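You operate a simulated robot arm through the tools that you are given. There is no shell and no other tool. Be economical: measure what you need, move in short steps, check, and stop when the job is done.

You run a simulated two-armed robot. Do the job below in one go: nothing can be reset, and whatever is moved stays where it is left.

JOB
Drain the blue parts washer and lift the tray onto the black mat.
Fine: Shut the drain once it is empty, and shut the lid again.

The check looks at the end state, three seconds after you hand in, the way a careful person would. Anything else that was tipped, shoved, dropped, spilled or broken makes it a failure. Lids that push on must go on centred and level and be pressed home; caps that screw on are set level and turned clockwise until they are tight.

ROBOT AND FRAMES
Two 7-joint arms with two-finger parallel grippers on one trunk, on a base that drives. Base frame: it is fixed to the floor where the robot stands at the start and does not move with it; the origin is under the middle of the robot, x ahead of it, y to its left, z up. Readings come in cm, degrees, newtons and seconds.
The left shoulder is at the start at [7, 16.3, 108.7], the right one opposite. With the tool pointing down near the work surface each hand reaches from about 40 to 88 cm from the robot's upright axis, wherever it stands, measured 20 degrees to its own side. Places, roughly: black mat [110, -40, 80]; blue parts washer [110, 20, 50]; blue washer lid [110, 20, 90]; drain lever [90, 0, 70]; red-knobbed lever [80, 40, 70]. Payload 3.43 kg a hand.
Tool frame (each hand has its own): the origin (TCP) lies between the finger pads and is the grasp point; the fingertips stand 3.4 cm ahead of it; z points along the fingers, y is the line along which they close. The gripper opens to 12.8 cm. The fingers are 2.4 cm wide and 1.2 cm thick; the gripper's body (4.8 by 13 cm) begins 9.6 cm behind the TCP.
Orientation is that of the tool frame in the base frame, as a unit quaternion [x, y, z, w]. With the fingers straight down and closing along the base's y, the tool's x points along the base's -x, its y along +y and its z along -z.

CONTROLS
- The arms move only by the tool step_arm. It takes "left_motion", "right_motion" or both (then of equal length, played together; a hand with none holds still); each is a list that holds one entry, the list of rows, each a list of 6 numbers: the shift along the tool's x, y, z in units of 250 mm (1.0 is 250 mm), then the turn, a rotation vector about the tool's x, y, z in units of 120 degrees (1.0 is 120 degrees). In form: [[[x, y, z, wx, wy, wz], ...]]. A call has 1 to 12 rows; each row is the pose to reach, as a shift and turn from the pose commanded when the call began, along the tool's axes at that moment. "left_jaw" and "right_jaw" are, for a hand that has rows, the opening, from 0 (shut) to 1 (fully open), set as the call begins (left out, the last holds). A call with a number of a shift or a turn outside -1 to 1 is refused whole. Each row takes 0.2 s and may step no farther than 5 cm and 8.6 degrees from the row before; otherwise, or with a gripper value out of range, the whole call is refused. Where a pose cannot be reached the arm comes as near as it can. A force on the tool above 90 N (or 10 N above the force at the start of the call, whichever is more), or a blocked arm, ends the call early, and 0.2 s more pass. Each finger travels about 15.3 cm/s and halts on what it meets, pressing with about 44 N; the grip force reading is that of the motor and also rises with nothing between the fingers. The clock runs only during rows and for 0.2 s after the last one: add rows that repeat a pose to give the fingers time. It gives the time, the measured TCP pose, the force on the tool (base axes), the opening and the grip force at its end, in the units of the frame above (readings bear some noise), with the torque about the TCP (base axes, N m) and any sound that the robot's microphone picked up, and new pictures: "pictures" is both (left out), scene, wrist or none (wrist: the cameras of the hands that moved).
- Cameras (640 x 400 px; columns grow to the right, rows downward): "scene" is now at [14.37, 1.25, 135.19]; the picture's right is [0.13, -0.99, 0.00], its down [-0.20, -0.03, -0.98] and it looks along [0.97, 0.13, -0.20] (base axes); focal length 214 px, centre (320, 200). "left" rides on the left gripper at [7.6, 1.1, -16] in its tool frame; the picture's right is [-0.15, 0.99, 0.00], its down [-0.88, -0.13, -0.46] and it looks along [-0.45, -0.07, 0.89] (tool axes); focal length 234 px, centre (320, 200). "right" rides on the right gripper at [7.6, -1.1, -16] in its tool frame; the picture's right is [0.15, 0.99, 0.00], its down [-0.88, 0.13, -0.46] and it looks along [-0.45, 0.07, 0.89] (tool axes); focal length 234 px, centre (320, 200). There is no depth. A picture from a camera that has moved, and an enlarged one, comes with that camera's place and axes in the base frame and with its lens.
- lift_body(by): slides the trunk up (or, below 0, down) by that many cm; the arms and the scene camera ride with it, the base frame stays. It gives what a move gives, with no picture.
- drive_base(legs): drives the robot by 1 to 6 legs, each [ahead, left, turn to the left] in cm, cm and degrees, along the robot's own axes; the way and the turn of a leg run together, so that a leg with both is an arc; at most 150 cm and 180 degrees a leg. The arms and the cameras ride along, it lands a little off, and it stops where it bumps. It gives what a move gives, and a new picture of the scene camera.
- pan_tilt(pan, tilt): turns the head with the scene camera to pan (to the left, within 86 degrees either way) and tilt (down, from -29 to 69), counted from straight ahead of the robot. It gives what a move gives, and a new picture of the scene camera.
- enlarge(camera, box): a new picture of the part [left, top, right, bottom] of that camera's present view, enlarged. It takes no simulated time.
- sign_off(): hands the job in; it is judged then, once.

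Work in short steps. Places have to be worked out from the pictures, the camera data and where the tool is seen: move nearer, look again, correct. Check each grasp and each placing, and mend what went wrong. You have 120 turns and 260 pictures in all, those below and enlarged ones among them. Open the grippers and draw the arms clear of the work before you hand the job in, unless the task says otherwise; then end with one line.

The tools are called after ">>>" by a JSON object that holds its "fn" and its "kwargs". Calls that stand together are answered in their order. step_arm: Moves the arms, as the interface text tells. Its arguments: {"type":"object","properties":{"left_motion":{"type":"array","items":{"type":"array","items":{"type":"array","items":{"type":"number"}}}},"left_jaw":{"type":"number"},"right_motion":{"type":"array","items":{"type":"array","items":{"type":"array","items":{"type":"number"}}}},"right_jaw":{"type":"number"},"pictures":{"type":"string","enum":["both","scene","wrist","none"]}},"required":[]} The other tools are called the same way: lift_body (by) slides the trunk up or down; drive_base (legs) drives the base; pan_tilt (pan, tilt) turns the head that bears the scene camera; enlarge (camera, box) takes an enlarged picture of a part of a camera's view; sign_off () hands the job in.

At the start:

```text
clock: 0.0
left_tcp_pos: [47.94, 20.8, 141.54]
left_tool_rot: [0.0, 1.0, 0.0, 0.0]
left_contact_force: [0.3, -0.5, 0.0]
left_wrist_torque: [0.0, 0.01, 0.0]
left_width: 12.8
left_grasp_force: 0.1
right_tcp_pos: [42.76, -11.27, 141.53]
right_tool_rot: [0.0, 1.0, 0.0, 0.0]
right_contact_force: [0.6, 0.3, -0.5]
right_wrist_torque: [0.0, 0.01, -0.02]
right_width: 12.8
right_grasp_force: 0.1
trunk travel left (down, up): [-56.7, 37.3]
robot x, y, heading: [0.08, 0.05, 0.1]
head pan, tilt: [7.4, 11.7]
```

scene: 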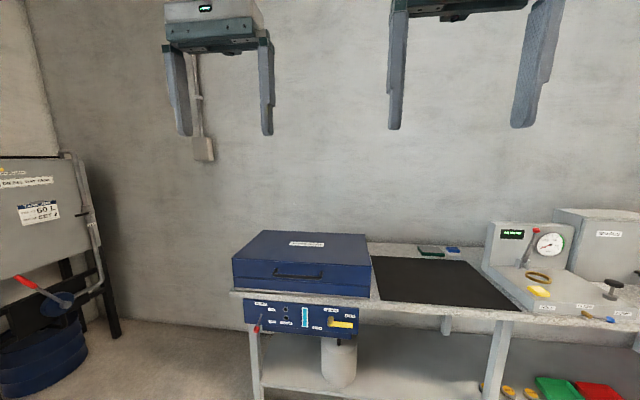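
right: 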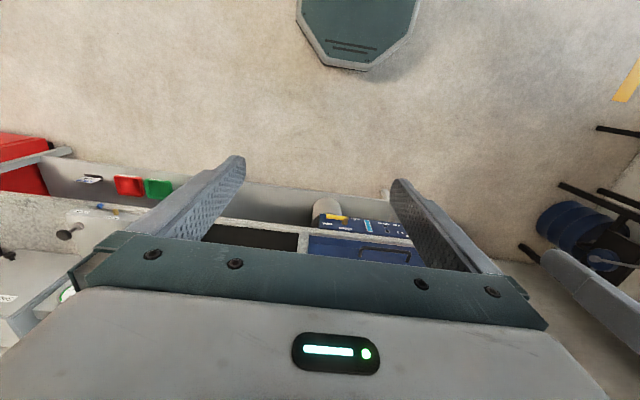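
left: 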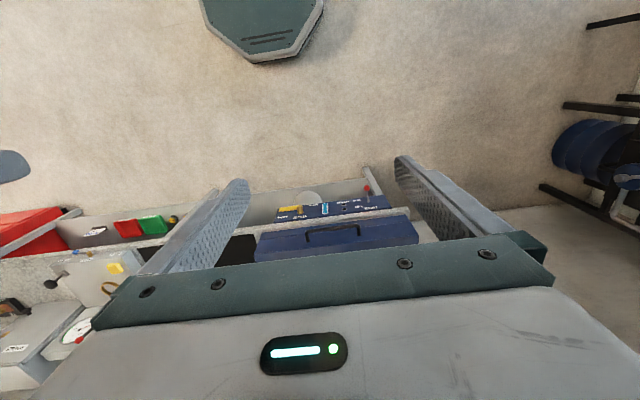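

The scene shows the blue washer with its control panel. I enlarge the panel and the bench first.

>>> {"fn": "enlarge", "kwargs": {"camera": "scene", "box": [220, 280, 380, 380]}}

>>> {"fn": "enlarge", "kwargs": {"camera": "scene", "box": [220, 220, 380, 320]}}

```text
4.00 times, centred on (300, 330) of scene
camera zoom: at [14.37, 1.25, 135.19], right [0.13, -0.99, 0.0], down [-0.2, -0.03, -0.98], along [0.97, 0.13, -0.2], focal length 858 px, centre (400, -320)
```

zoom: 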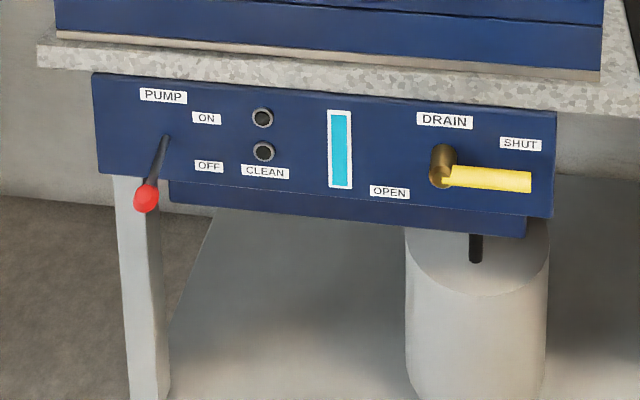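

```text
4.00 times, centred on (300, 270) of scene
camera zoom: at [14.37, 1.25, 135.19], right [0.13, -0.99, 0.0], down [-0.2, -0.03, -0.98], along [0.97, 0.13, -0.2], focal length 858 px, centre (400, -80)
```

zoom: 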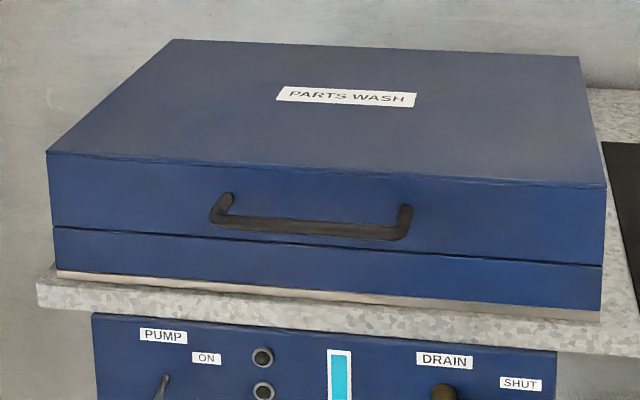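

The drain lever points right (SHUT), with its pivot near [88, 7, 69]. I lower the trunk first so that the right hand can come in level.

>>> {"fn": "lift_body", "kwargs": {"by": -32}}

>>> {"fn": "pan_tilt", "kwargs": {"pan": 8, "tilt": 22}}

```text
clock: 3.2
left_tcp_pos: [47.79, 20.65, 109.67]
left_tool_rot: [0.0, 1.0, 0.0, 0.0]
left_contact_force: [-0.4, 0.4, 1.1]
left_wrist_torque: [0.01, -0.02, 0.0]
left_width: 12.78
left_grasp_force: 0.1
right_tcp_pos: [42.68, -11.39, 109.65]
right_tool_rot: [0.0, 1.0, -0.001, 0.0]
right_contact_force: [0.0, -0.4, -0.1]
right_wrist_torque: [0.0, -0.01, -0.01]
right_width: 12.82
right_grasp_force: 0.1
trunk travel left (down, up): [-24.7, 69.3]
robot x, y, heading: [0.09, 0.0, -0.1]
head pan, tilt: [7.4, 11.7]
```

```text
clock: 3.9
left_tcp_pos: [47.83, 20.8, 109.62]
left_tool_rot: [0.0, 1.0, 0.0, 0.0]
left_contact_force: [0.3, -0.7, -0.8]
left_wrist_torque: [-0.04, -0.01, 0.0]
left_width: 12.81
left_grasp_force: 0.0
right_tcp_pos: [42.68, -11.44, 109.81]
right_tool_rot: [0.0, 1.0, -0.001, 0.0]
right_contact_force: [0.4, -0.2, 0.0]
right_wrist_torque: [0.03, -0.02, -0.02]
right_width: 12.77
right_grasp_force: 0.1
trunk travel left (down, up): [-24.7, 69.3]
robot x, y, heading: [-0.04, -0.1, 0.2]
head pan, tilt: [8.0, 22.0]
camera scene: at [14.31, 1.35, 101.52], right [0.14, -0.99, 0.0], down [-0.37, -0.05, -0.93], along [0.92, 0.13, -0.37], focal length 214 px, centre (320, 200)
```

scene: 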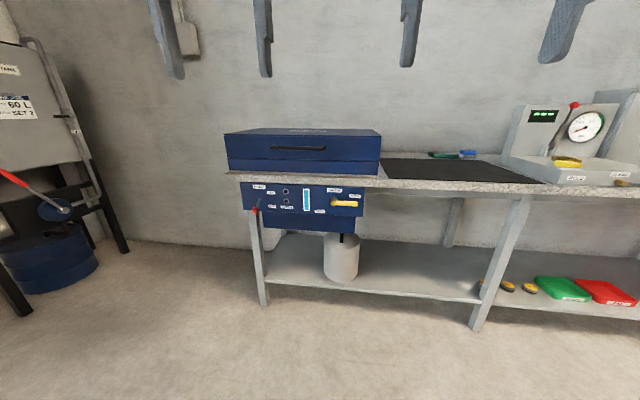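

Nice front view. I enlarge the panel and triangulate.

>>> {"fn": "enlarge", "kwargs": {"camera": "scene", "box": [230, 170, 390, 270]}}

>>> {"fn": "enlarge", "kwargs": {"camera": "scene", "box": [300, 180, 380, 230]}}

```text
4.00 times, centred on (310, 220) of scene
camera zoom: at [14.31, 1.35, 101.52], right [0.14, -0.99, 0.0], down [-0.37, -0.05, -0.93], along [0.92, 0.13, -0.37], focal length 858 px, centre (360, 120)
```

zoom: 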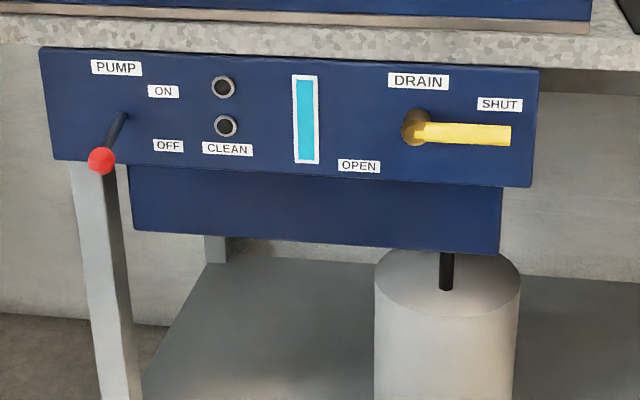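

```text
8.00 times, centred on (340, 205) of scene
camera zoom: at [14.31, 1.35, 101.52], right [0.14, -0.99, 0.0], down [-0.37, -0.05, -0.93], along [0.92, 0.13, -0.37], focal length 1716 px, centre (160, 160)
```

zoom: 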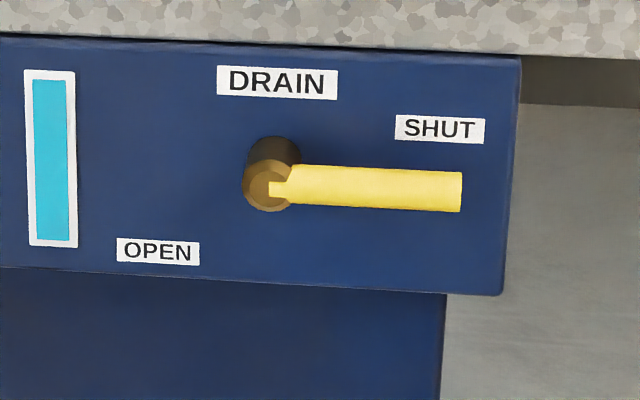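

By triangulation the lever tip is at [86, -2, 72] and the pivot at about [85.5, 6.5, 71.8]. I turn the right hand to point ahead, with the jaw shut, and stage it in front.

>>> {"fn": "step_arm", "kwargs": {"right_motion": [[[-0.074, 0.04, 0.066, 0, -0.0625, 0], [-0.149, 0.079, 0.132, 0, -0.125, 0], [-0.223, 0.119, 0.198, 0, -0.1875, 0], [-0.297, 0.159, 0.264, 0, -0.25, 0], [-0.372, 0.198, 0.33, 0, -0.3125, 0], [-0.446, 0.238, 0.396, 0, -0.375, 0], [-0.52, 0.278, 0.462, 0, -0.4375, 0], [-0.595, 0.317, 0.528, 0, -0.5, 0], [-0.669, 0.357, 0.594, 0, -0.5625, 0], [-0.743, 0.397, 0.66, 0, -0.625, 0], [-0.818, 0.436, 0.726, 0, -0.6875, 0], [-0.892, 0.476, 0.792, 0, -0.75, 0]]], "right_jaw": 0, "pictures": "scene"}}

```text
clock: 6.5
left_tcp_pos: [47.9, 20.76, 109.67]
left_tool_rot: [0.0, 1.0, 0.0, 0.0]
left_contact_force: [0.6, 0.3, -0.7]
left_wrist_torque: [0.01, -0.01, -0.01]
left_width: 12.78
left_grasp_force: 0.1
right_tcp_pos: [64.97, 0.7, 89.72]
right_tool_rot: [0.0, 0.707, 0.0, 0.708]
right_contact_force: [-0.6, 0.0, -0.3]
right_wrist_torque: [0.02, 0.03, -0.02]
right_width: 0.0
right_grasp_force: 32.9
trunk travel left (down, up): [-24.7, 69.3]
robot x, y, heading: [-0.31, 0.04, 0.0]
head pan, tilt: [8.0, 22.0]
camera scene: at [14.37, 1.38, 101.5], right [0.14, -0.99, 0.0], down [-0.37, -0.05, -0.93], along [0.92, 0.13, -0.38], focal length 214 px, centre (320, 200)
```

scene: 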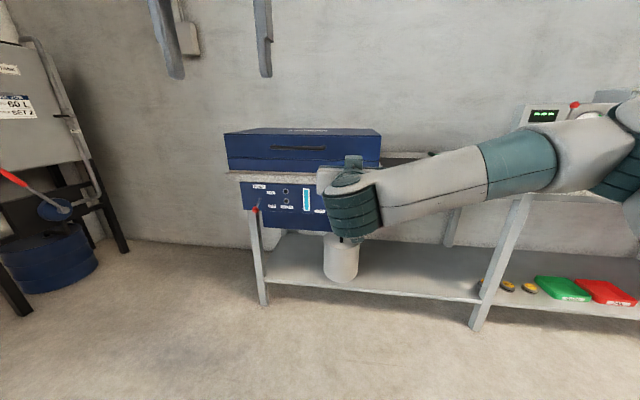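

The hand is level. I lower it to z≈75 and reach ahead to TCP x≈83, just above the lever.

>>> {"fn": "step_arm", "kwargs": {"right_motion": [[[0.15, 0, 0, 0, 0, 0], [0.3, 0, 0, 0, 0, 0], [0.45, 0, 0, 0, 0, 0], [0.585, 0, 0.0, 0, 0, 0], [0.585, 0, 0.15, 0, 0, 0], [0.585, 0, 0.3, 0, 0, 0], [0.585, 0, 0.45, 0, 0, 0], [0.585, 0, 0.6, 0, 0, 0], [0.585, 0, 0.72, 0, 0, 0]]]}}

```text
clock: 8.5
left_tcp_pos: [47.86, 20.67, 109.55]
left_tool_rot: [0.0, 1.0, 0.0, 0.0]
left_contact_force: [-0.1, 1.0, 0.1]
left_wrist_torque: [-0.02, -0.01, 0.0]
left_width: 12.81
left_grasp_force: 0.0
right_tcp_pos: [82.95, 0.58, 75.37]
right_tool_rot: [0.0, 0.707, 0.0, 0.707]
right_contact_force: [-0.1, -0.5, 0.6]
right_wrist_torque: [-0.03, 0.03, 0.0]
right_width: 0.0
right_grasp_force: 32.7
trunk travel left (down, up): [-24.7, 69.3]
robot x, y, heading: [-0.21, 0.1, 0.1]
head pan, tilt: [8.0, 22.0]
camera scene: at [14.33, 1.36, 101.51], right [0.14, -0.99, 0.0], down [-0.37, -0.05, -0.93], along [0.92, 0.13, -0.38], focal length 214 px, centre (320, 200)
camera right: at [66.97, -0.35, 67.59], right [0.0, 0.99, -0.15], down [-0.46, 0.13, 0.88], along [0.89, 0.07, 0.45], focal length 234 px, centre (320, 200)
```

scene: 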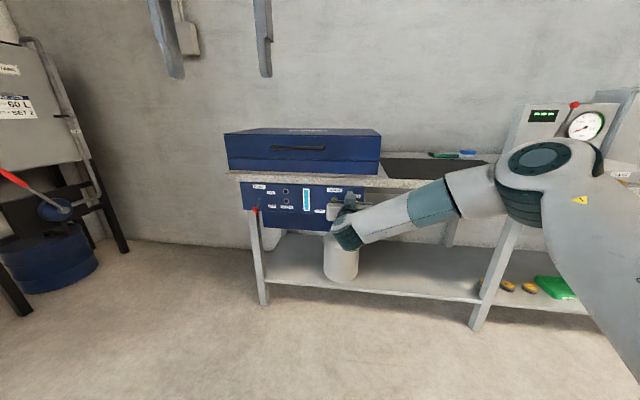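
right: 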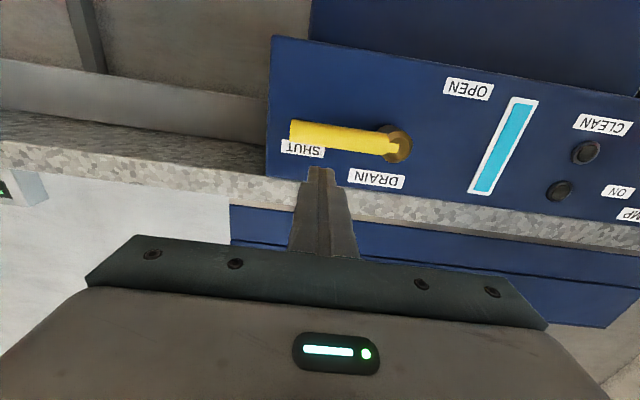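

The finger sits right above the lever and the panel face is at x≈89. I push the lever round its arc towards pointing down.

>>> {"fn": "step_arm", "kwargs": {"right_motion": [[[0, 0, 0.045, 0, 0, 0], [0.067, -0.007, 0.045, 0, 0, 0], [0.132, -0.021, 0.045, 0, 0, 0], [0.198, -0.017, 0.045, 0, 0, 0], [0.261, 0.004, 0.045, 0, 0, 0], [0.317, 0.04, 0.045, 0, 0, 0], [0.361, 0.09, 0.045, 0, 0, 0], [0.38, 0.12, 0.045, 0, 0, 0]]]}}

```text
clock: 10.3
left_tcp_pos: [47.78, 20.76, 109.79]
left_tool_rot: [0.0, 1.0, -0.001, 0.0]
left_contact_force: [0.3, -0.1, -0.1]
left_wrist_torque: [-0.04, 0.01, 0.0]
left_width: 12.82
left_grasp_force: 0.0
right_tcp_pos: [84.12, 3.67, 65.68]
right_tool_rot: [0.0, 0.707, 0.0, 0.707]
right_contact_force: [0.2, -1.7, 1.1]
right_wrist_torque: [0.01, -0.01, 0.04]
right_width: 0.0
right_grasp_force: 32.9
trunk travel left (down, up): [-24.7, 69.3]
robot x, y, heading: [0.33, 0.05, 0.0]
head pan, tilt: [8.0, 22.0]
camera scene: at [14.31, 1.35, 101.51], right [0.14, -0.99, 0.0], down [-0.37, -0.05, -0.93], along [0.92, 0.13, -0.37], focal length 214 px, centre (320, 200)
camera right: at [68.06, 2.63, 58.06], right [0.0, 0.99, -0.15], down [-0.46, 0.13, 0.88], along [0.89, 0.07, 0.45], focal length 234 px, centre (320, 200)
```

scene: 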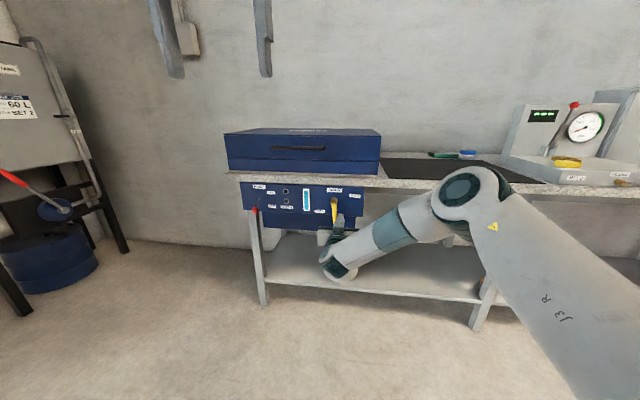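
right: 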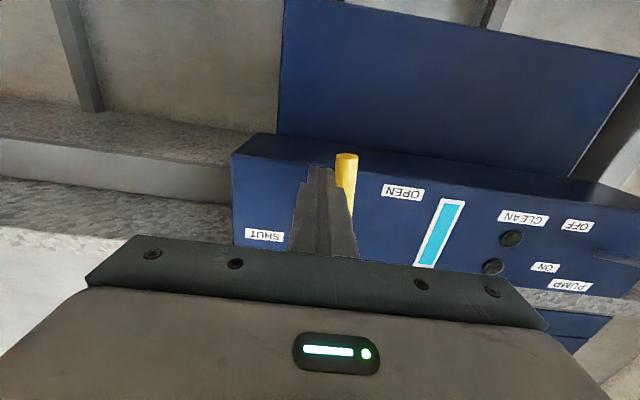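

The lever now points nearly straight down beside OPEN. I nudge it a little further to reach its stop, then see whether the gauge falls.

>>> {"fn": "step_arm", "kwargs": {"right_motion": [[[0.0, 0.02, 0, 0, 0, 0], [0.0, 0.035, 0, 0, 0, 0], [0, 0.045, 0, 0, 0, 0], [0, 0.045, 0, 0, 0, 0]]], "pictures": "none"}}

>>> {"fn": "enlarge", "kwargs": {"camera": "scene", "box": [230, 170, 390, 270]}}

```text
clock: 11.3
left_tcp_pos: [47.88, 20.64, 109.63]
left_tool_rot: [0.001, 1.0, -0.001, -0.001]
left_contact_force: [0.6, 0.4, 0.4]
left_wrist_torque: [-0.01, 0.01, -0.01]
left_width: 12.8
left_grasp_force: 0.0
right_tcp_pos: [84.04, 4.44, 65.62]
right_tool_rot: [0.002, 0.708, -0.001, 0.707]
right_contact_force: [-6.6, -14.1, -5.1]
right_wrist_torque: [-0.03, 0.08, -0.23]
right_width: 0.0
right_grasp_force: 33.0
trunk travel left (down, up): [-24.7, 69.3]
robot x, y, heading: [-0.13, -0.32, -0.0]
head pan, tilt: [8.0, 22.0]
```

```text
4.00 times, centred on (310, 220) of scene
camera zoom: at [14.33, 1.23, 101.5], right [0.14, -0.99, 0.0], down [-0.37, -0.05, -0.93], along [0.92, 0.13, -0.37], focal length 858 px, centre (360, 120)
```

zoom: 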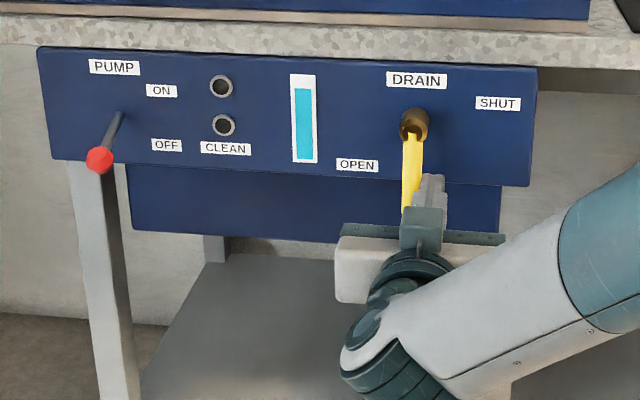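

The lever is against its stop (14 N) and the gauge is starting to fall. I back the right hand off clear of the lever, to stage on its left side.

>>> {"fn": "step_arm", "kwargs": {"right_motion": [[[0, -0.06, 0, 0, 0, 0], [0, -0.06, -0.15, 0, 0, 0], [0, -0.06, -0.3, 0, 0, 0], [0, -0.06, -0.45, 0, 0, 0], [0, 0.1, -0.5, 0, 0, 0], [0.0, 0.26, -0.5, 0, 0, 0], [0.0, 0.26, -0.5, 0, 0, 0], [0.0, 0.26, -0.5, 0, 0, 0], [0.0, 0.26, -0.5, 0, 0, 0], [0.0, 0.26, -0.5, 0, 0, 0]]], "pictures": "wrist"}}

```text
clock: 13.5
left_tcp_pos: [47.84, 20.63, 109.62]
left_tool_rot: [0.0, 1.0, 0.0, 0.0]
left_contact_force: [0.4, 0.8, 0.5]
left_wrist_torque: [0.01, 0.0, -0.01]
left_width: 12.81
left_grasp_force: 0.1
right_tcp_pos: [71.68, 11.19, 65.68]
right_tool_rot: [0.001, 0.707, 0.0, 0.707]
right_contact_force: [0.1, -1.2, -0.3]
right_wrist_torque: [0.02, -0.01, -0.01]
right_width: 0.01
right_grasp_force: 32.6
trunk travel left (down, up): [-24.7, 69.3]
robot x, y, heading: [0.03, -0.21, 0.2]
head pan, tilt: [8.0, 22.0]
camera right: at [55.67, 10.21, 58.06], right [0.0, 0.99, -0.15], down [-0.46, 0.13, 0.88], along [0.89, 0.07, 0.45], focal length 234 px, centre (320, 200)
```

right: 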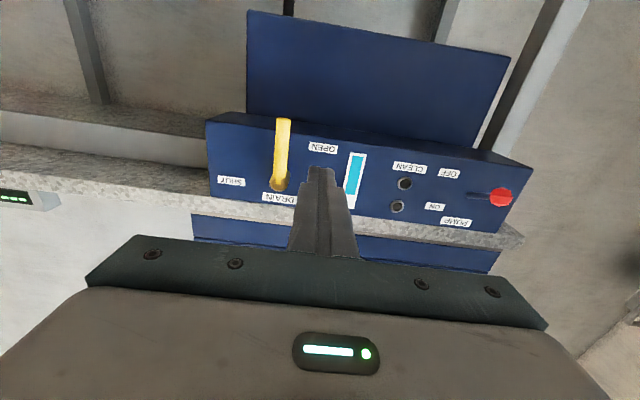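

The gauge is falling. I keep the hand still for a while and let it drain.

>>> {"fn": "step_arm", "kwargs": {"right_motion": [[[0, 0, 0, 0, 0, 0], [0, 0, 0, 0, 0, 0], [0, 0, 0, 0, 0, 0], [0, 0, 0, 0, 0, 0], [0, 0, 0, 0, 0, 0], [0, 0, 0, 0, 0, 0], [0, 0, 0, 0, 0, 0], [0, 0, 0, 0, 0, 0], [0, 0, 0, 0, 0, 0], [0, 0, 0, 0, 0, 0], [0, 0, 0, 0, 0, 0], [0, 0, 0, 0, 0, 0]]], "pictures": "none"}}

>>> {"fn": "enlarge", "kwargs": {"camera": "right", "box": [200, 100, 520, 300]}}

```text
clock: 16.1
left_tcp_pos: [47.83, 20.64, 109.71]
left_tool_rot: [0.001, 1.0, 0.0, 0.0]
left_contact_force: [-0.5, 0.4, 0.7]
left_wrist_torque: [0.01, -0.01, 0.0]
left_width: 12.81
left_grasp_force: 0.1
right_tcp_pos: [71.67, 11.23, 65.72]
right_tool_rot: [0.0, 0.707, 0.0, 0.707]
right_contact_force: [-0.2, 0.0, -0.3]
right_wrist_torque: [0.04, 0.01, -0.04]
right_width: 0.0
right_grasp_force: 32.7
trunk travel left (down, up): [-24.7, 69.3]
robot x, y, heading: [-0.17, 0.24, 0.3]
head pan, tilt: [8.0, 22.0]
```

```text
2.00 times, centred on (360, 200) of right
camera zoom: at [55.67, 10.2, 58.07], right [0.0, 0.99, -0.15], down [-0.46, 0.13, 0.88], along [0.89, 0.07, 0.45], focal length 468 px, centre (240, 200)
```

zoom: 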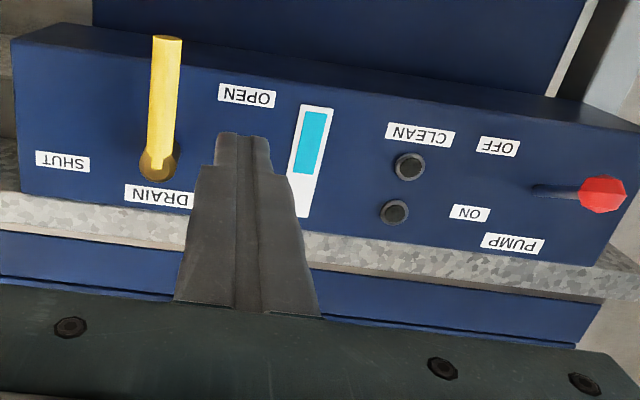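

The gauge is at about 55 %. While it drains I roll the left wrist a quarter turn, so that its fingers can straddle the lid handle, which runs along y.

>>> {"fn": "step_arm", "kwargs": {"left_motion": [[[0, 0, 0, 0, 0, 0.0625], [0, 0, 0, 0, 0, 0.125], [0, 0, 0, 0, 0, 0.1875], [0, 0, 0, 0, 0, 0.25], [0, 0, 0, 0, 0, 0.3125], [0, 0, 0, 0, 0, 0.375], [0, 0, 0, 0, 0, 0.4375], [0, 0, 0, 0, 0, 0.5], [0, 0, 0, 0, 0, 0.5625], [0, 0, 0, 0, 0, 0.625], [0, 0, 0, 0, 0, 0.6875], [0, 0, 0, 0, 0, 0.75]]], "left_jaw": 0.5, "pictures": "wrist"}}

>>> {"fn": "step_arm", "kwargs": {"right_motion": [[[0, 0, 0, 0, 0, 0], [0, 0, 0, 0, 0, 0], [0, 0, 0, 0, 0, 0], [0, 0, 0, 0, 0, 0], [0, 0, 0, 0, 0, 0], [0, 0, 0, 0, 0, 0], [0, 0, 0, 0, 0, 0], [0, 0, 0, 0, 0, 0], [0, 0, 0, 0, 0, 0], [0, 0, 0, 0, 0, 0], [0, 0, 0, 0, 0, 0], [0, 0, 0, 0, 0, 0]]], "pictures": "none"}}

>>> {"fn": "step_arm", "kwargs": {"right_motion": [[[0, 0, 0, 0, 0, 0], [0, 0, 0, 0, 0, 0], [0, 0, 0, 0, 0, 0], [0, 0, 0, 0, 0, 0], [0, 0, 0, 0, 0, 0], [0, 0, 0, 0, 0, 0], [0, 0, 0, 0, 0, 0], [0, 0, 0, 0, 0, 0], [0, 0, 0, 0, 0, 0], [0, 0, 0, 0, 0, 0], [0, 0, 0, 0, 0, 0], [0, 0, 0, 0, 0, 0]]], "pictures": "none"}}

>>> {"fn": "enlarge", "kwargs": {"camera": "right", "box": [200, 100, 520, 300]}}

```text
clock: 18.7
left_tcp_pos: [34.52, 11.2, 96.7]
left_tool_rot: [0.704, 0.711, -0.003, 0.003]
left_contact_force: [-0.3, -0.4, 0.8]
left_wrist_torque: [-0.03, 0.02, -0.02]
left_width: 6.4
left_grasp_force: 0.0
left hand out of reach, approached as far as the arm can: row 3, 4, 5, 6, 7, 8, 9, 10, 11, 12
right_tcp_pos: [71.7, 11.21, 65.78]
right_tool_rot: [0.0, 0.707, 0.0, 0.707]
right_contact_force: [0.3, 0.1, 0.6]
right_wrist_torque: [0.02, -0.01, -0.01]
right_width: 0.02
right_grasp_force: 33.0
trunk travel left (down, up): [-24.7, 69.3]
robot x, y, heading: [-0.01, -0.13, -0.1]
head pan, tilt: [8.0, 22.0]
camera left: at [35.58, 18.99, 112.91], right [0.99, -0.14, 0.0], down [-0.12, -0.88, 0.46], along [-0.06, -0.46, -0.89], focal length 234 px, centre (320, 200)
```

left: 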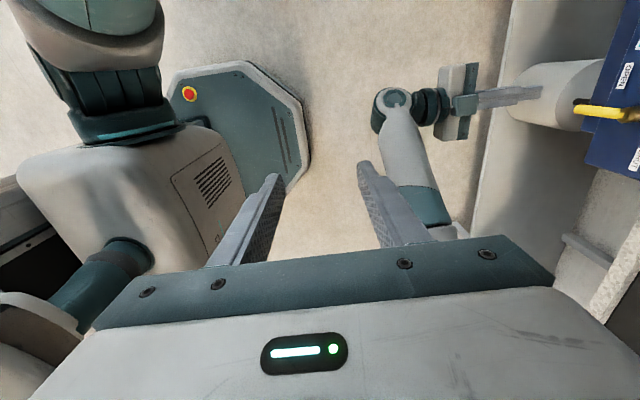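

```text
clock: 21.3
left_tcp_pos: [34.46, 11.27, 96.66]
left_tool_rot: [0.703, 0.711, -0.002, 0.003]
left_contact_force: [-0.6, 0.9, -0.9]
left_wrist_torque: [0.0, 0.0, 0.01]
left_width: 6.38
left_grasp_force: 0.0
right_tcp_pos: [71.71, 11.21, 65.7]
right_tool_rot: [0.0, 0.707, 0.0, 0.707]
right_contact_force: [0.4, 0.0, -0.3]
right_wrist_torque: [0.0, -0.02, 0.0]
right_width: 0.0
right_grasp_force: 33.4
trunk travel left (down, up): [-24.7, 69.3]
robot x, y, heading: [-0.21, 0.11, -0.4]
head pan, tilt: [8.0, 22.0]
```

```text
clock: 23.9
left_tcp_pos: [34.52, 11.18, 96.86]
left_tool_rot: [0.704, 0.71, -0.002, 0.004]
left_contact_force: [-0.2, 0.4, 0.3]
left_wrist_torque: [0.0, 0.02, 0.04]
left_width: 6.41
left_grasp_force: 0.1
right_tcp_pos: [71.6, 11.17, 65.82]
right_tool_rot: [0.0, 0.707, 0.001, 0.707]
right_contact_force: [-0.1, 0.3, -0.4]
right_wrist_torque: [0.0, -0.01, 0.0]
right_width: 0.0
right_grasp_force: 32.6
trunk travel left (down, up): [-24.7, 69.3]
robot x, y, heading: [0.29, 0.04, -0.3]
head pan, tilt: [8.0, 22.0]
```

```text
2.00 times, centred on (360, 200) of right
camera zoom: at [55.67, 10.2, 58.07], right [0.0, 0.99, -0.15], down [-0.46, 0.13, 0.88], along [0.89, 0.07, 0.45], focal length 468 px, centre (240, 200)
```

zoom: 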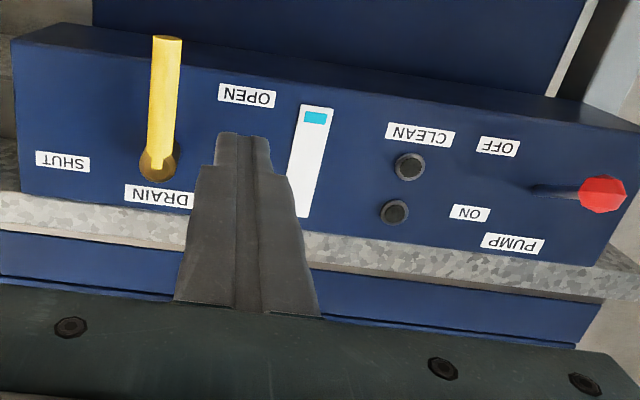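

About 10 % is left. I wait a little longer.

>>> {"fn": "step_arm", "kwargs": {"right_motion": [[[0, 0, 0, 0, 0, 0], [0, 0, 0, 0, 0, 0], [0, 0, 0, 0, 0, 0], [0, 0, 0, 0, 0, 0], [0, 0, 0, 0, 0, 0], [0, 0, 0, 0, 0, 0], [0, 0, 0, 0, 0, 0], [0, 0, 0, 0, 0, 0], [0, 0, 0, 0, 0, 0], [0, 0, 0, 0, 0, 0], [0, 0, 0, 0, 0, 0], [0, 0, 0, 0, 0, 0]]], "pictures": "none"}}

>>> {"fn": "step_arm", "kwargs": {"right_motion": [[[0, 0, 0, 0, 0, 0], [0, 0, 0, 0, 0, 0], [0, 0, 0, 0, 0, 0], [0, 0, 0, 0, 0, 0], [0, 0, 0, 0, 0, 0], [0, 0, 0, 0, 0, 0], [0, 0, 0, 0, 0, 0], [0, 0, 0, 0, 0, 0], [0, 0, 0, 0, 0, 0], [0, 0, 0, 0, 0, 0], [0, 0, 0, 0, 0, 0], [0, 0, 0, 0, 0, 0]]], "pictures": "none"}}

>>> {"fn": "enlarge", "kwargs": {"camera": "right", "box": [200, 100, 520, 300]}}

```text
clock: 26.5
left_tcp_pos: [34.37, 11.3, 96.82]
left_tool_rot: [0.704, 0.71, -0.003, 0.003]
left_contact_force: [-0.6, 0.5, -0.1]
left_wrist_torque: [0.0, -0.02, 0.0]
left_width: 6.38
left_grasp_force: 0.1
right_tcp_pos: [71.65, 11.26, 65.81]
right_tool_rot: [0.0, 0.707, 0.0, 0.707]
right_contact_force: [0.9, 0.1, -0.5]
right_wrist_torque: [-0.01, 0.02, 0.01]
right_width: 0.0
right_grasp_force: 32.9
trunk travel left (down, up): [-24.7, 69.3]
robot x, y, heading: [-0.17, -0.2, -0.1]
head pan, tilt: [8.0, 22.0]
```

```text
clock: 29.1
left_tcp_pos: [34.37, 11.23, 96.81]
left_tool_rot: [0.704, 0.711, -0.003, 0.003]
left_contact_force: [-0.6, -0.3, -0.8]
left_wrist_torque: [0.01, 0.0, 0.03]
left_width: 6.4
left_grasp_force: 0.0
right_tcp_pos: [71.61, 11.2, 65.74]
right_tool_rot: [0.0, 0.707, 0.0, 0.707]
right_contact_force: [0.2, 0.4, 0.8]
right_wrist_torque: [0.01, 0.01, -0.01]
right_width: 0.02
right_grasp_force: 33.0
trunk travel left (down, up): [-24.7, 69.3]
robot x, y, heading: [-0.25, 0.51, 0.1]
head pan, tilt: [8.0, 22.0]
```

```text
2.00 times, centred on (360, 200) of right
camera zoom: at [55.67, 10.2, 58.07], right [0.0, 0.99, -0.15], down [-0.46, 0.13, 0.88], along [0.89, 0.07, 0.45], focal length 468 px, centre (240, 200)
```

zoom: 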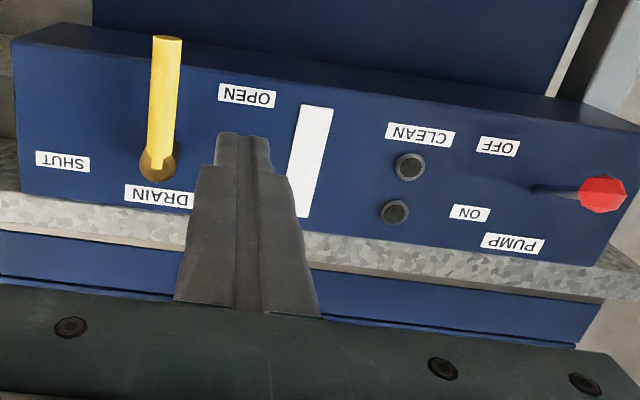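

The gauge reads empty. I push the lever back from its left side along the arc to SHUT.

>>> {"fn": "step_arm", "kwargs": {"right_motion": [[[0, 0, 0.17, 0, 0, 0], [0, 0, 0.34, 0, 0, 0], [0, 0, 0.495, 0, 0, 0], [0.006, -0.108, 0.495, 0, 0, 0], [0.02, -0.173, 0.495, 0, 0, 0], [0.016, -0.239, 0.495, 0, 0, 0], [-0.005, -0.302, 0.495, 0, 0, 0], [-0.041, -0.358, 0.495, 0, 0, 0], [-0.091, -0.402, 0.495, 0, 0, 0], [-0.13, -0.424, 0.495, 0, 0, 0], [-0.15, -0.432, 0.495, 0, 0, 0], [-0.162, -0.432, 0.495, 0, 0, 0]]], "pictures": "wrist"}}

```text
clock: 31.7
left_tcp_pos: [34.59, 11.27, 96.72]
left_tool_rot: [0.704, 0.71, -0.004, 0.003]
left_contact_force: [0.2, 0.1, 0.2]
left_wrist_torque: [-0.03, -0.04, 0.0]
left_width: 6.43
left_grasp_force: 0.1
right_tcp_pos: [83.83, 0.37, 69.43]
right_tool_rot: [0.0, 0.709, -0.001, 0.705]
right_contact_force: [-3.9, -0.8, -12.4]
right_wrist_torque: [0.01, 0.15, -0.02]
right_width: 0.0
right_grasp_force: 32.8
trunk travel left (down, up): [-24.7, 69.3]
robot x, y, heading: [0.24, -0.03, -0.2]
head pan, tilt: [8.0, 22.0]
camera right: at [67.92, -0.67, 61.89], right [0.0, 0.99, -0.15], down [-0.45, 0.13, 0.88], along [0.89, 0.07, 0.45], focal length 234 px, centre (320, 200)
```

right: 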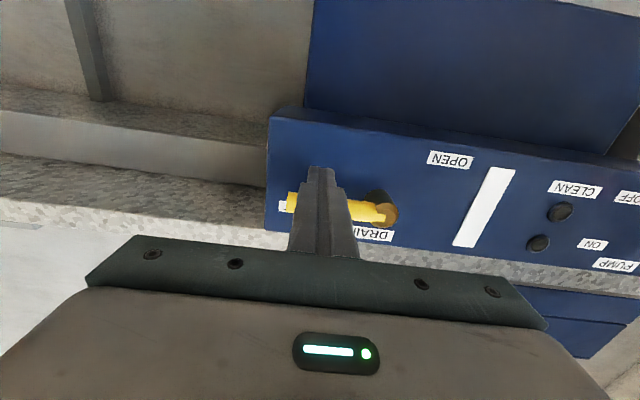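

The lever meets its stop with 12 N. I ease the hand down off it and draw it back.

>>> {"fn": "step_arm", "kwargs": {"right_motion": [[[0.05, 0, 0, 0, 0, 0], [0.05, 0, -0.18, 0, 0, 0], [0.05, 0, -0.36, 0, 0, 0], [0.05, 0, -0.54, 0, 0, 0], [0.05, -0.1, -0.72, 0, 0, 0], [0.05, -0.2, -0.85, 0, 0, 0], [-0.05, -0.35, -0.85, 0, 0, 0], [-0.2, -0.45, -0.85, 0, 0, 0]]], "pictures": "none"}}

>>> {"fn": "enlarge", "kwargs": {"camera": "scene", "box": [220, 120, 400, 240]}}

```text
refused: row 5 steps farther than a row can; nothing moved
```

```text
3.33 times, centred on (310, 180) of scene
camera zoom: at [14.41, 1.34, 101.47], right [0.14, -0.99, 0.0], down [-0.37, -0.05, -0.93], along [0.92, 0.13, -0.38], focal length 715 px, centre (353, 267)
```

zoom: 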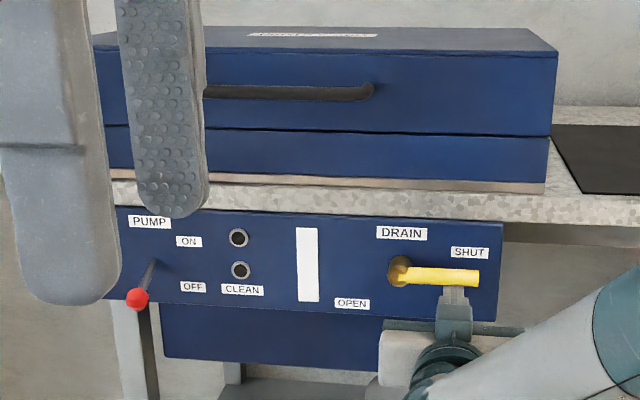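

The drain shows SHUT and the gauge is white. I back off again with smaller steps.

>>> {"fn": "step_arm", "kwargs": {"right_motion": [[[0.05, 0, 0, 0, 0, 0], [0.05, 0, -0.18, 0, 0, 0], [0.05, 0, -0.36, 0, 0, 0], [0.05, 0, -0.54, 0, 0, 0], [0.05, -0.08, -0.68, 0, 0, 0], [0.05, -0.18, -0.8, 0, 0, 0], [-0.05, -0.3, -0.85, 0, 0, 0], [-0.17, -0.42, -0.85, 0, 0, 0]]], "pictures": "none"}}

```text
clock: 33.5
left_tcp_pos: [34.45, 11.34, 96.82]
left_tool_rot: [0.703, 0.711, -0.002, 0.004]
left_contact_force: [0.0, -0.4, -0.6]
left_wrist_torque: [-0.05, -0.01, -0.01]
left_width: 6.41
left_grasp_force: 0.1
right_tcp_pos: [62.74, -10.07, 74.03]
right_tool_rot: [0.0, 0.707, 0.0, 0.707]
right_contact_force: [-0.1, -0.2, 0.5]
right_wrist_torque: [0.0, 0.01, -0.03]
right_width: 0.03
right_grasp_force: 32.9
trunk travel left (down, up): [-24.7, 69.3]
robot x, y, heading: [-0.09, -0.22, -0.0]
head pan, tilt: [8.0, 22.0]
```

Both arms are clear of the bench. I raise the trunk again and turn the right hand back to point down.

>>> {"fn": "lift_body", "kwargs": {"by": 32}}

>>> {"fn": "step_arm", "kwargs": {"right_motion": [[[-0.033, -0.033, -0.05, 0, 0.0625, 0], [-0.067, -0.067, -0.1, 0, 0.125, 0], [-0.1, -0.1, -0.15, 0, 0.1875, 0], [-0.133, -0.133, -0.2, 0, 0.25, 0], [-0.167, -0.167, -0.25, 0, 0.3125, 0], [-0.2, -0.2, -0.3, 0, 0.375, 0], [-0.233, -0.233, -0.35, 0, 0.4375, 0], [-0.267, -0.267, -0.4, 0, 0.5, 0], [-0.3, -0.3, -0.45, 0, 0.5625, 0], [-0.333, -0.333, -0.5, 0, 0.625, 0], [-0.367, -0.367, -0.55, 0, 0.6875, 0], [-0.4, -0.4, -0.6, 0, 0.75, 0]]], "pictures": "none"}}

>>> {"fn": "step_arm", "kwargs": {"left_motion": [[[0, 0, 0, 0, 0, -0.0625], [0, 0, 0, 0, 0, -0.125], [0, 0, 0, 0, 0, -0.1875], [0, 0, 0, 0, 0, -0.25], [0, 0, 0, 0, 0, -0.3125], [0, 0, 0, 0, 0, -0.375], [0, 0, 0, 0, 0, -0.4375], [0, 0, 0, 0, 0, -0.5], [0, 0, 0, 0, 0, -0.5625], [0, 0, 0, 0, 0, -0.625], [0, 0, 0, 0, 0, -0.6875], [0, 0, 0, 0, 0, -0.75]]], "pictures": "scene"}}

```text
clock: 36.7
left_tcp_pos: [34.48, 11.21, 128.86]
left_tool_rot: [0.703, 0.711, -0.003, 0.003]
left_contact_force: [0.1, 0.1, 0.0]
left_wrist_torque: [-0.03, -0.02, -0.03]
left_width: 6.43
left_grasp_force: 0.1
right_tcp_pos: [62.81, -10.14, 105.92]
right_tool_rot: [0.0, 0.707, 0.0, 0.707]
right_contact_force: [0.1, -0.2, 0.5]
right_wrist_torque: [-0.02, 0.02, -0.03]
right_width: 0.01
right_grasp_force: 33.2
trunk travel left (down, up): [-56.7, 37.3]
robot x, y, heading: [-0.02, -0.27, 0.2]
head pan, tilt: [8.0, 22.0]
```

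```text
clock: 39.3
left_tcp_pos: [34.58, 11.2, 128.82]
left_tool_rot: [0.704, 0.71, -0.003, 0.004]
left_contact_force: [0.3, 0.2, 0.3]
left_wrist_torque: [-0.06, 0.03, 0.01]
left_width: 6.41
left_grasp_force: 0.1
right_tcp_pos: [47.81, -20.15, 116.02]
right_tool_rot: [0.0, 1.0, 0.0, -0.001]
right_contact_force: [0.8, 0.4, 0.0]
right_wrist_torque: [-0.01, 0.03, -0.04]
right_width: 0.01
right_grasp_force: 33.5
trunk travel left (down, up): [-56.7, 37.3]
robot x, y, heading: [-0.52, -0.08, 0.0]
head pan, tilt: [8.0, 22.0]
```

```text
clock: 41.9
left_tcp_pos: [34.44, 11.2, 128.8]
left_tool_rot: [-0.006, 1.0, -0.004, 0.001]
left_contact_force: [0.3, -0.8, 0.2]
left_wrist_torque: [0.0, -0.04, 0.01]
left_width: 6.4
left_grasp_force: 0.0
right_tcp_pos: [47.8, -20.13, 116.15]
right_tool_rot: [0.0, 1.0, 0.0, -0.001]
right_contact_force: [0.4, 0.3, -1.3]
right_wrist_torque: [-0.03, 0.01, -0.02]
right_width: 0.0
right_grasp_force: 32.5
trunk travel left (down, up): [-56.7, 37.3]
robot x, y, heading: [0.05, -0.08, 0.0]
head pan, tilt: [8.0, 22.0]
camera scene: at [14.32, 1.35, 133.51], right [0.14, -0.99, 0.0], down [-0.37, -0.05, -0.93], along [0.92, 0.13, -0.37], focal length 214 px, centre (320, 200)
```

scene: 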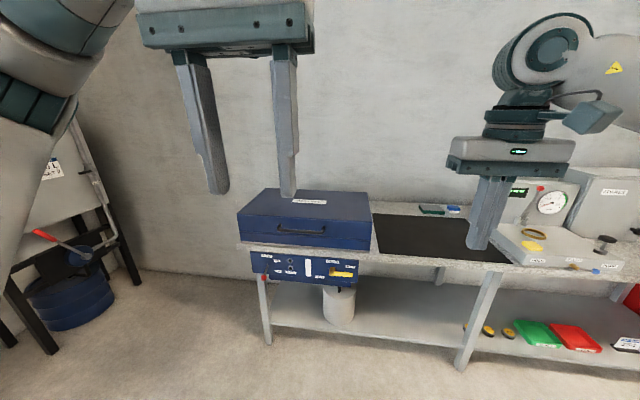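

The drain is shut. I drive ahead 33 cm and raise the trunk 15 cm, so that the whole arc of the lid handle falls within reach.

>>> {"fn": "drive_base", "kwargs": {"legs": [[33, 0, 0]]}}

>>> {"fn": "lift_body", "kwargs": {"by": 15}}

```text
clock: 44.0
left_tcp_pos: [67.45, 11.34, 128.94]
left_tool_rot: [-0.005, 1.0, -0.005, 0.001]
left_contact_force: [-0.4, 0.7, -0.3]
left_wrist_torque: [-0.01, 0.01, -0.02]
left_width: 6.39
left_grasp_force: 0.1
right_tcp_pos: [80.83, -20.04, 115.99]
right_tool_rot: [-0.001, 1.0, -0.001, 0.001]
right_contact_force: [0.8, -0.8, -0.1]
right_wrist_torque: [0.03, 0.03, 0.0]
right_width: 0.0
right_grasp_force: 32.8
trunk travel left (down, up): [-56.7, 37.3]
robot x, y, heading: [33.24, -0.42, -0.1]
head pan, tilt: [8.0, 22.0]
camera scene: at [47.34, 1.38, 133.51], right [0.14, -0.99, 0.0], down [-0.37, -0.05, -0.93], along [0.92, 0.13, -0.37], focal length 214 px, centre (320, 200)
```

scene: 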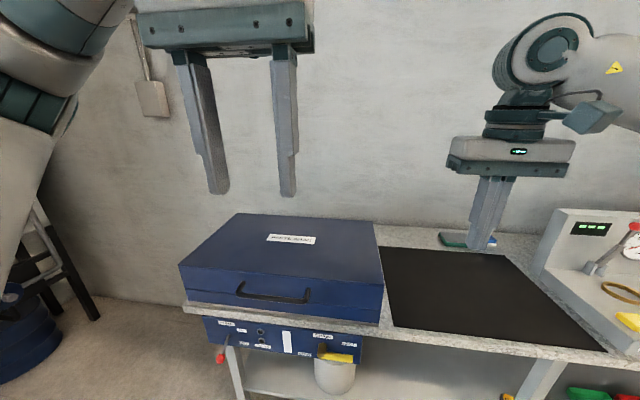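

```text
clock: 45.8
left_tcp_pos: [67.68, 11.19, 143.76]
left_tool_rot: [-0.005, 1.0, -0.005, 0.002]
left_contact_force: [0.4, -0.1, 0.3]
left_wrist_torque: [-0.02, 0.0, 0.01]
left_width: 6.41
left_grasp_force: 0.1
right_tcp_pos: [80.83, -20.01, 130.9]
right_tool_rot: [-0.001, 1.0, -0.001, 0.0]
right_contact_force: [0.2, 0.2, -0.2]
right_wrist_torque: [0.05, -0.02, 0.01]
right_width: 0.01
right_grasp_force: 32.6
trunk travel left (down, up): [-71.7, 22.3]
robot x, y, heading: [32.84, 0.05, 0.1]
head pan, tilt: [8.0, 22.0]
```

The handle centre works out again at about [85.5, 19, 91]. I roll the left wrist the other way (−90°) while moving it ahead and down.

>>> {"fn": "step_arm", "kwargs": {"left_motion": [[[-0.014, 0.026, 0.06, 0, 0, -0.0625], [-0.028, 0.052, 0.12, 0, 0, -0.125], [-0.042, 0.078, 0.18, 0, 0, -0.1875], [-0.056, 0.104, 0.24, 0, 0, -0.25], [-0.07, 0.13, 0.3, 0, 0, -0.3125], [-0.085, 0.156, 0.36, 0, 0, -0.375], [-0.1, 0.182, 0.42, 0, 0, -0.4375], [-0.113, 0.208, 0.48, 0, 0, -0.5], [-0.127, 0.234, 0.54, 0, 0, -0.5625], [-0.141, 0.26, 0.6, 0, 0, -0.625], [-0.155, 0.286, 0.66, 0, 0, -0.6875], [-0.17, 0.312, 0.72, 0, 0, -0.75]]], "left_jaw": 0.4}}

```text
clock: 48.4
left_tcp_pos: [71.68, 19.01, 125.75]
left_tool_rot: [0.712, -0.703, 0.004, 0.003]
left_contact_force: [-0.5, 0.9, 0.2]
left_wrist_torque: [-0.01, 0.05, -0.03]
left_width: 5.14
left_grasp_force: 0.1
right_tcp_pos: [80.81, -20.1, 131.05]
right_tool_rot: [0.0, 1.0, 0.0, 0.0]
right_contact_force: [0.2, -0.2, 0.3]
right_wrist_torque: [0.0, -0.01, -0.03]
right_width: 0.0
right_grasp_force: 32.7
trunk travel left (down, up): [-71.7, 22.3]
robot x, y, heading: [33.08, 0.01, -0.1]
head pan, tilt: [8.0, 22.0]
camera scene: at [47.37, 1.44, 148.51], right [0.14, -0.99, 0.0], down [-0.37, -0.05, -0.93], along [0.92, 0.13, -0.38], focal length 214 px, centre (320, 200)
camera left: at [70.84, 11.66, 141.99], right [-0.99, 0.13, 0.0], down [0.12, 0.89, 0.45], along [0.06, 0.44, -0.89], focal length 234 px, centre (320, 200)
```

scene: 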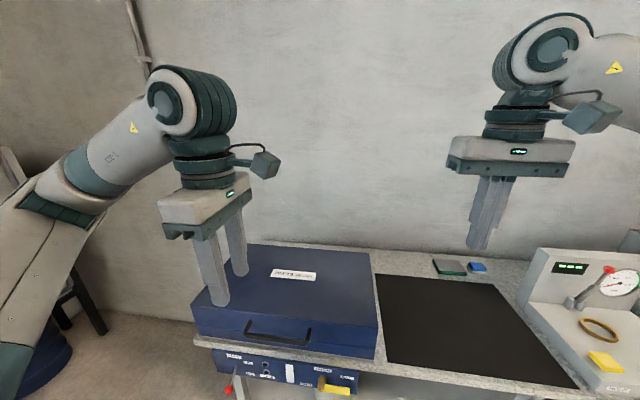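
left: 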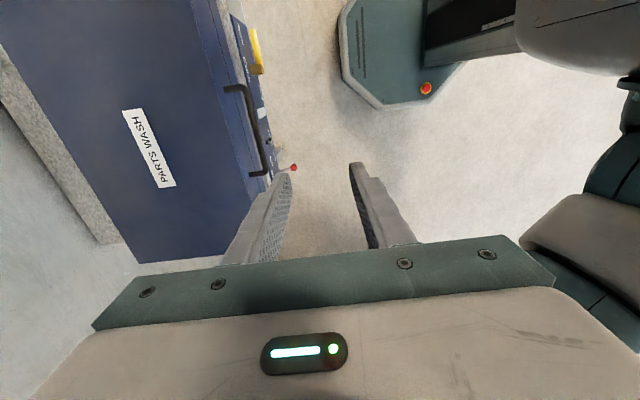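

The roll worked. Now I pitch the hand 35° forward and bring it near the handle with a 4 cm opening.

>>> {"fn": "step_arm", "kwargs": {"left_motion": [[[0, -0.031, 0.083, 0.0243, 0, 0], [0, -0.061, 0.167, 0.0486, 0, 0], [0, -0.092, 0.25, 0.0729, 0, 0], [0, -0.123, 0.333, 0.0972, 0, 0], [0, -0.153, 0.417, 0.1215, 0, 0], [0, -0.184, 0.5, 0.1458, 0, 0], [0, -0.215, 0.583, 0.17, 0, 0], [0, -0.245, 0.667, 0.1944, 0, 0], [0, -0.276, 0.75, 0.2187, 0, 0], [0, -0.307, 0.833, 0.243, 0, 0], [0, -0.337, 0.917, 0.2674, 0, 0], [0, -0.368, 1.0, 0.2917, 0, 0]]], "left_jaw": 0.31}}

```text
clock: 51.0
left_tcp_pos: [84.06, 18.46, 100.42]
left_tool_rot: [0.678, -0.67, 0.216, -0.211]
left_contact_force: [-1.2, 1.3, 0.0]
left_wrist_torque: [-0.01, 0.0, 0.01]
left_width: 3.97
left_grasp_force: 0.0
left hand out of reach, approached as far as the arm can: row 7, 8, 9, 10, 11, 12
right_tcp_pos: [80.73, -20.02, 130.95]
right_tool_rot: [0.0, 1.0, 0.0, 0.0]
right_contact_force: [-0.6, -0.3, 0.6]
right_wrist_torque: [-0.04, 0.01, -0.03]
right_width: 0.0
right_grasp_force: 32.9
trunk travel left (down, up): [-71.7, 22.3]
robot x, y, heading: [32.92, -0.17, -0.2]
head pan, tilt: [8.0, 22.0]
camera scene: at [47.34, 1.44, 148.51], right [0.14, -0.99, 0.0], down [-0.37, -0.05, -0.93], along [0.92, 0.13, -0.37], focal length 214 px, centre (320, 200)
camera left: at [74.1, 10.87, 113.06], right [-0.81, 0.13, -0.57], down [-0.17, 0.88, 0.44], along [0.56, 0.45, -0.69], focal length 234 px, centre (320, 200)
```

scene: 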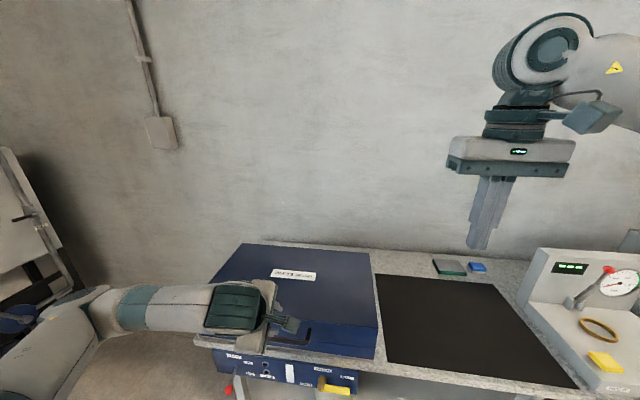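
left: 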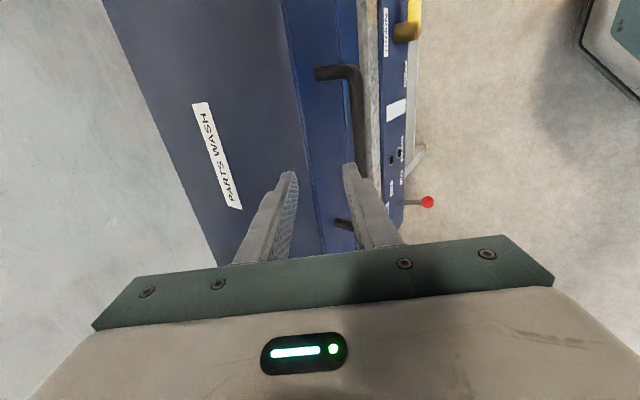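

The measured gap from bar to lid face is about 3.5 cm (bar x≈85.6, face x≈89.7). The arm is cramped at 35° pitch, so I go to a steeper 10° and place it above the bar.

>>> {"fn": "step_arm", "kwargs": {"left_motion": [[[0, -0.022, 0.033, -0.04, 0, 0], [0, -0.044, 0.065, -0.08, 0, 0], [0, -0.066, 0.098, -0.12, 0, 0], [0, -0.088, 0.13, -0.16, 0, 0], [0, -0.11, 0.163, -0.208, 0, 0]]], "pictures": "wrist"}}

```text
clock: 52.2
left_tcp_pos: [88.61, 18.35, 98.56]
left_tool_rot: [0.709, -0.7, 0.064, -0.06]
left_contact_force: [-0.6, 0.2, -0.1]
left_wrist_torque: [-0.01, -0.05, 0.03]
left_width: 3.95
left_grasp_force: 0.1
right_tcp_pos: [80.87, -20.25, 130.99]
right_tool_rot: [0.001, 1.0, 0.0, 0.0]
right_contact_force: [0.3, -0.2, 0.0]
right_wrist_torque: [-0.01, 0.03, -0.01]
right_width: 0.0
right_grasp_force: 32.5
trunk travel left (down, up): [-71.7, 22.3]
robot x, y, heading: [33.13, 0.43, 0.1]
head pan, tilt: [8.0, 22.0]
camera left: at [85.0, 10.83, 114.4], right [-0.98, 0.14, -0.17], down [0.04, 0.88, 0.46], along [0.22, 0.45, -0.87], focal length 234 px, centre (320, 200)
```

left: 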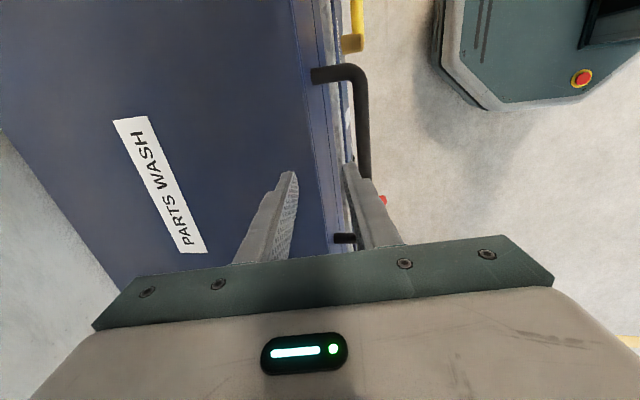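

The hand is 3 cm too far ahead. I slide it back over the bar, narrow the jaw to about 3.2 cm, and lower it around the bar.

>>> {"fn": "step_arm", "kwargs": {"left_motion": [[[-0.01, 0.08, -0.01, 0, 0, 0], [-0.026, 0.157, -0.01, 0, 0, 0], [-0.026, 0.157, 0.05, 0, 0, 0], [-0.026, 0.157, 0.1, 0, 0, 0]]], "left_jaw": 0.25, "pictures": "wrist"}}

```text
clock: 53.2
left_tcp_pos: [85.27, 18.96, 95.4]
left_tool_rot: [0.708, -0.7, 0.065, -0.06]
left_contact_force: [0.1, 0.5, -0.4]
left_wrist_torque: [0.01, 0.02, -0.04]
left_width: 3.21
left_grasp_force: 0.0
right_tcp_pos: [80.82, -20.08, 131.1]
right_tool_rot: [0.0, 1.0, 0.0, 0.0]
right_contact_force: [-0.4, 0.0, 0.6]
right_wrist_torque: [0.0, -0.01, 0.01]
right_width: 0.0
right_grasp_force: 33.3
trunk travel left (down, up): [-71.7, 22.3]
robot x, y, heading: [32.85, 0.12, 0.0]
head pan, tilt: [8.0, 22.0]
camera left: at [81.52, 11.44, 111.2], right [-0.98, 0.13, -0.18], down [0.04, 0.88, 0.46], along [0.22, 0.45, -0.87], focal length 234 px, centre (320, 200)
```

left: 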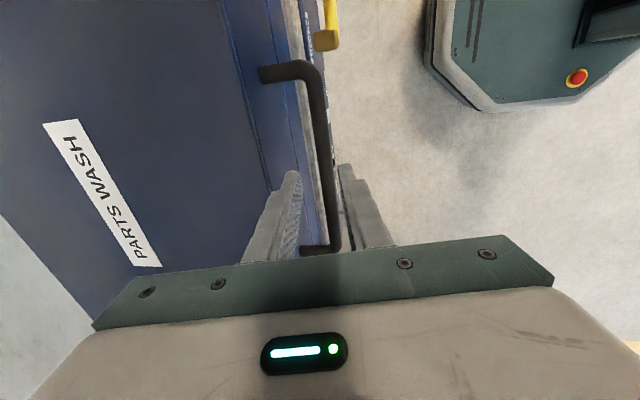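

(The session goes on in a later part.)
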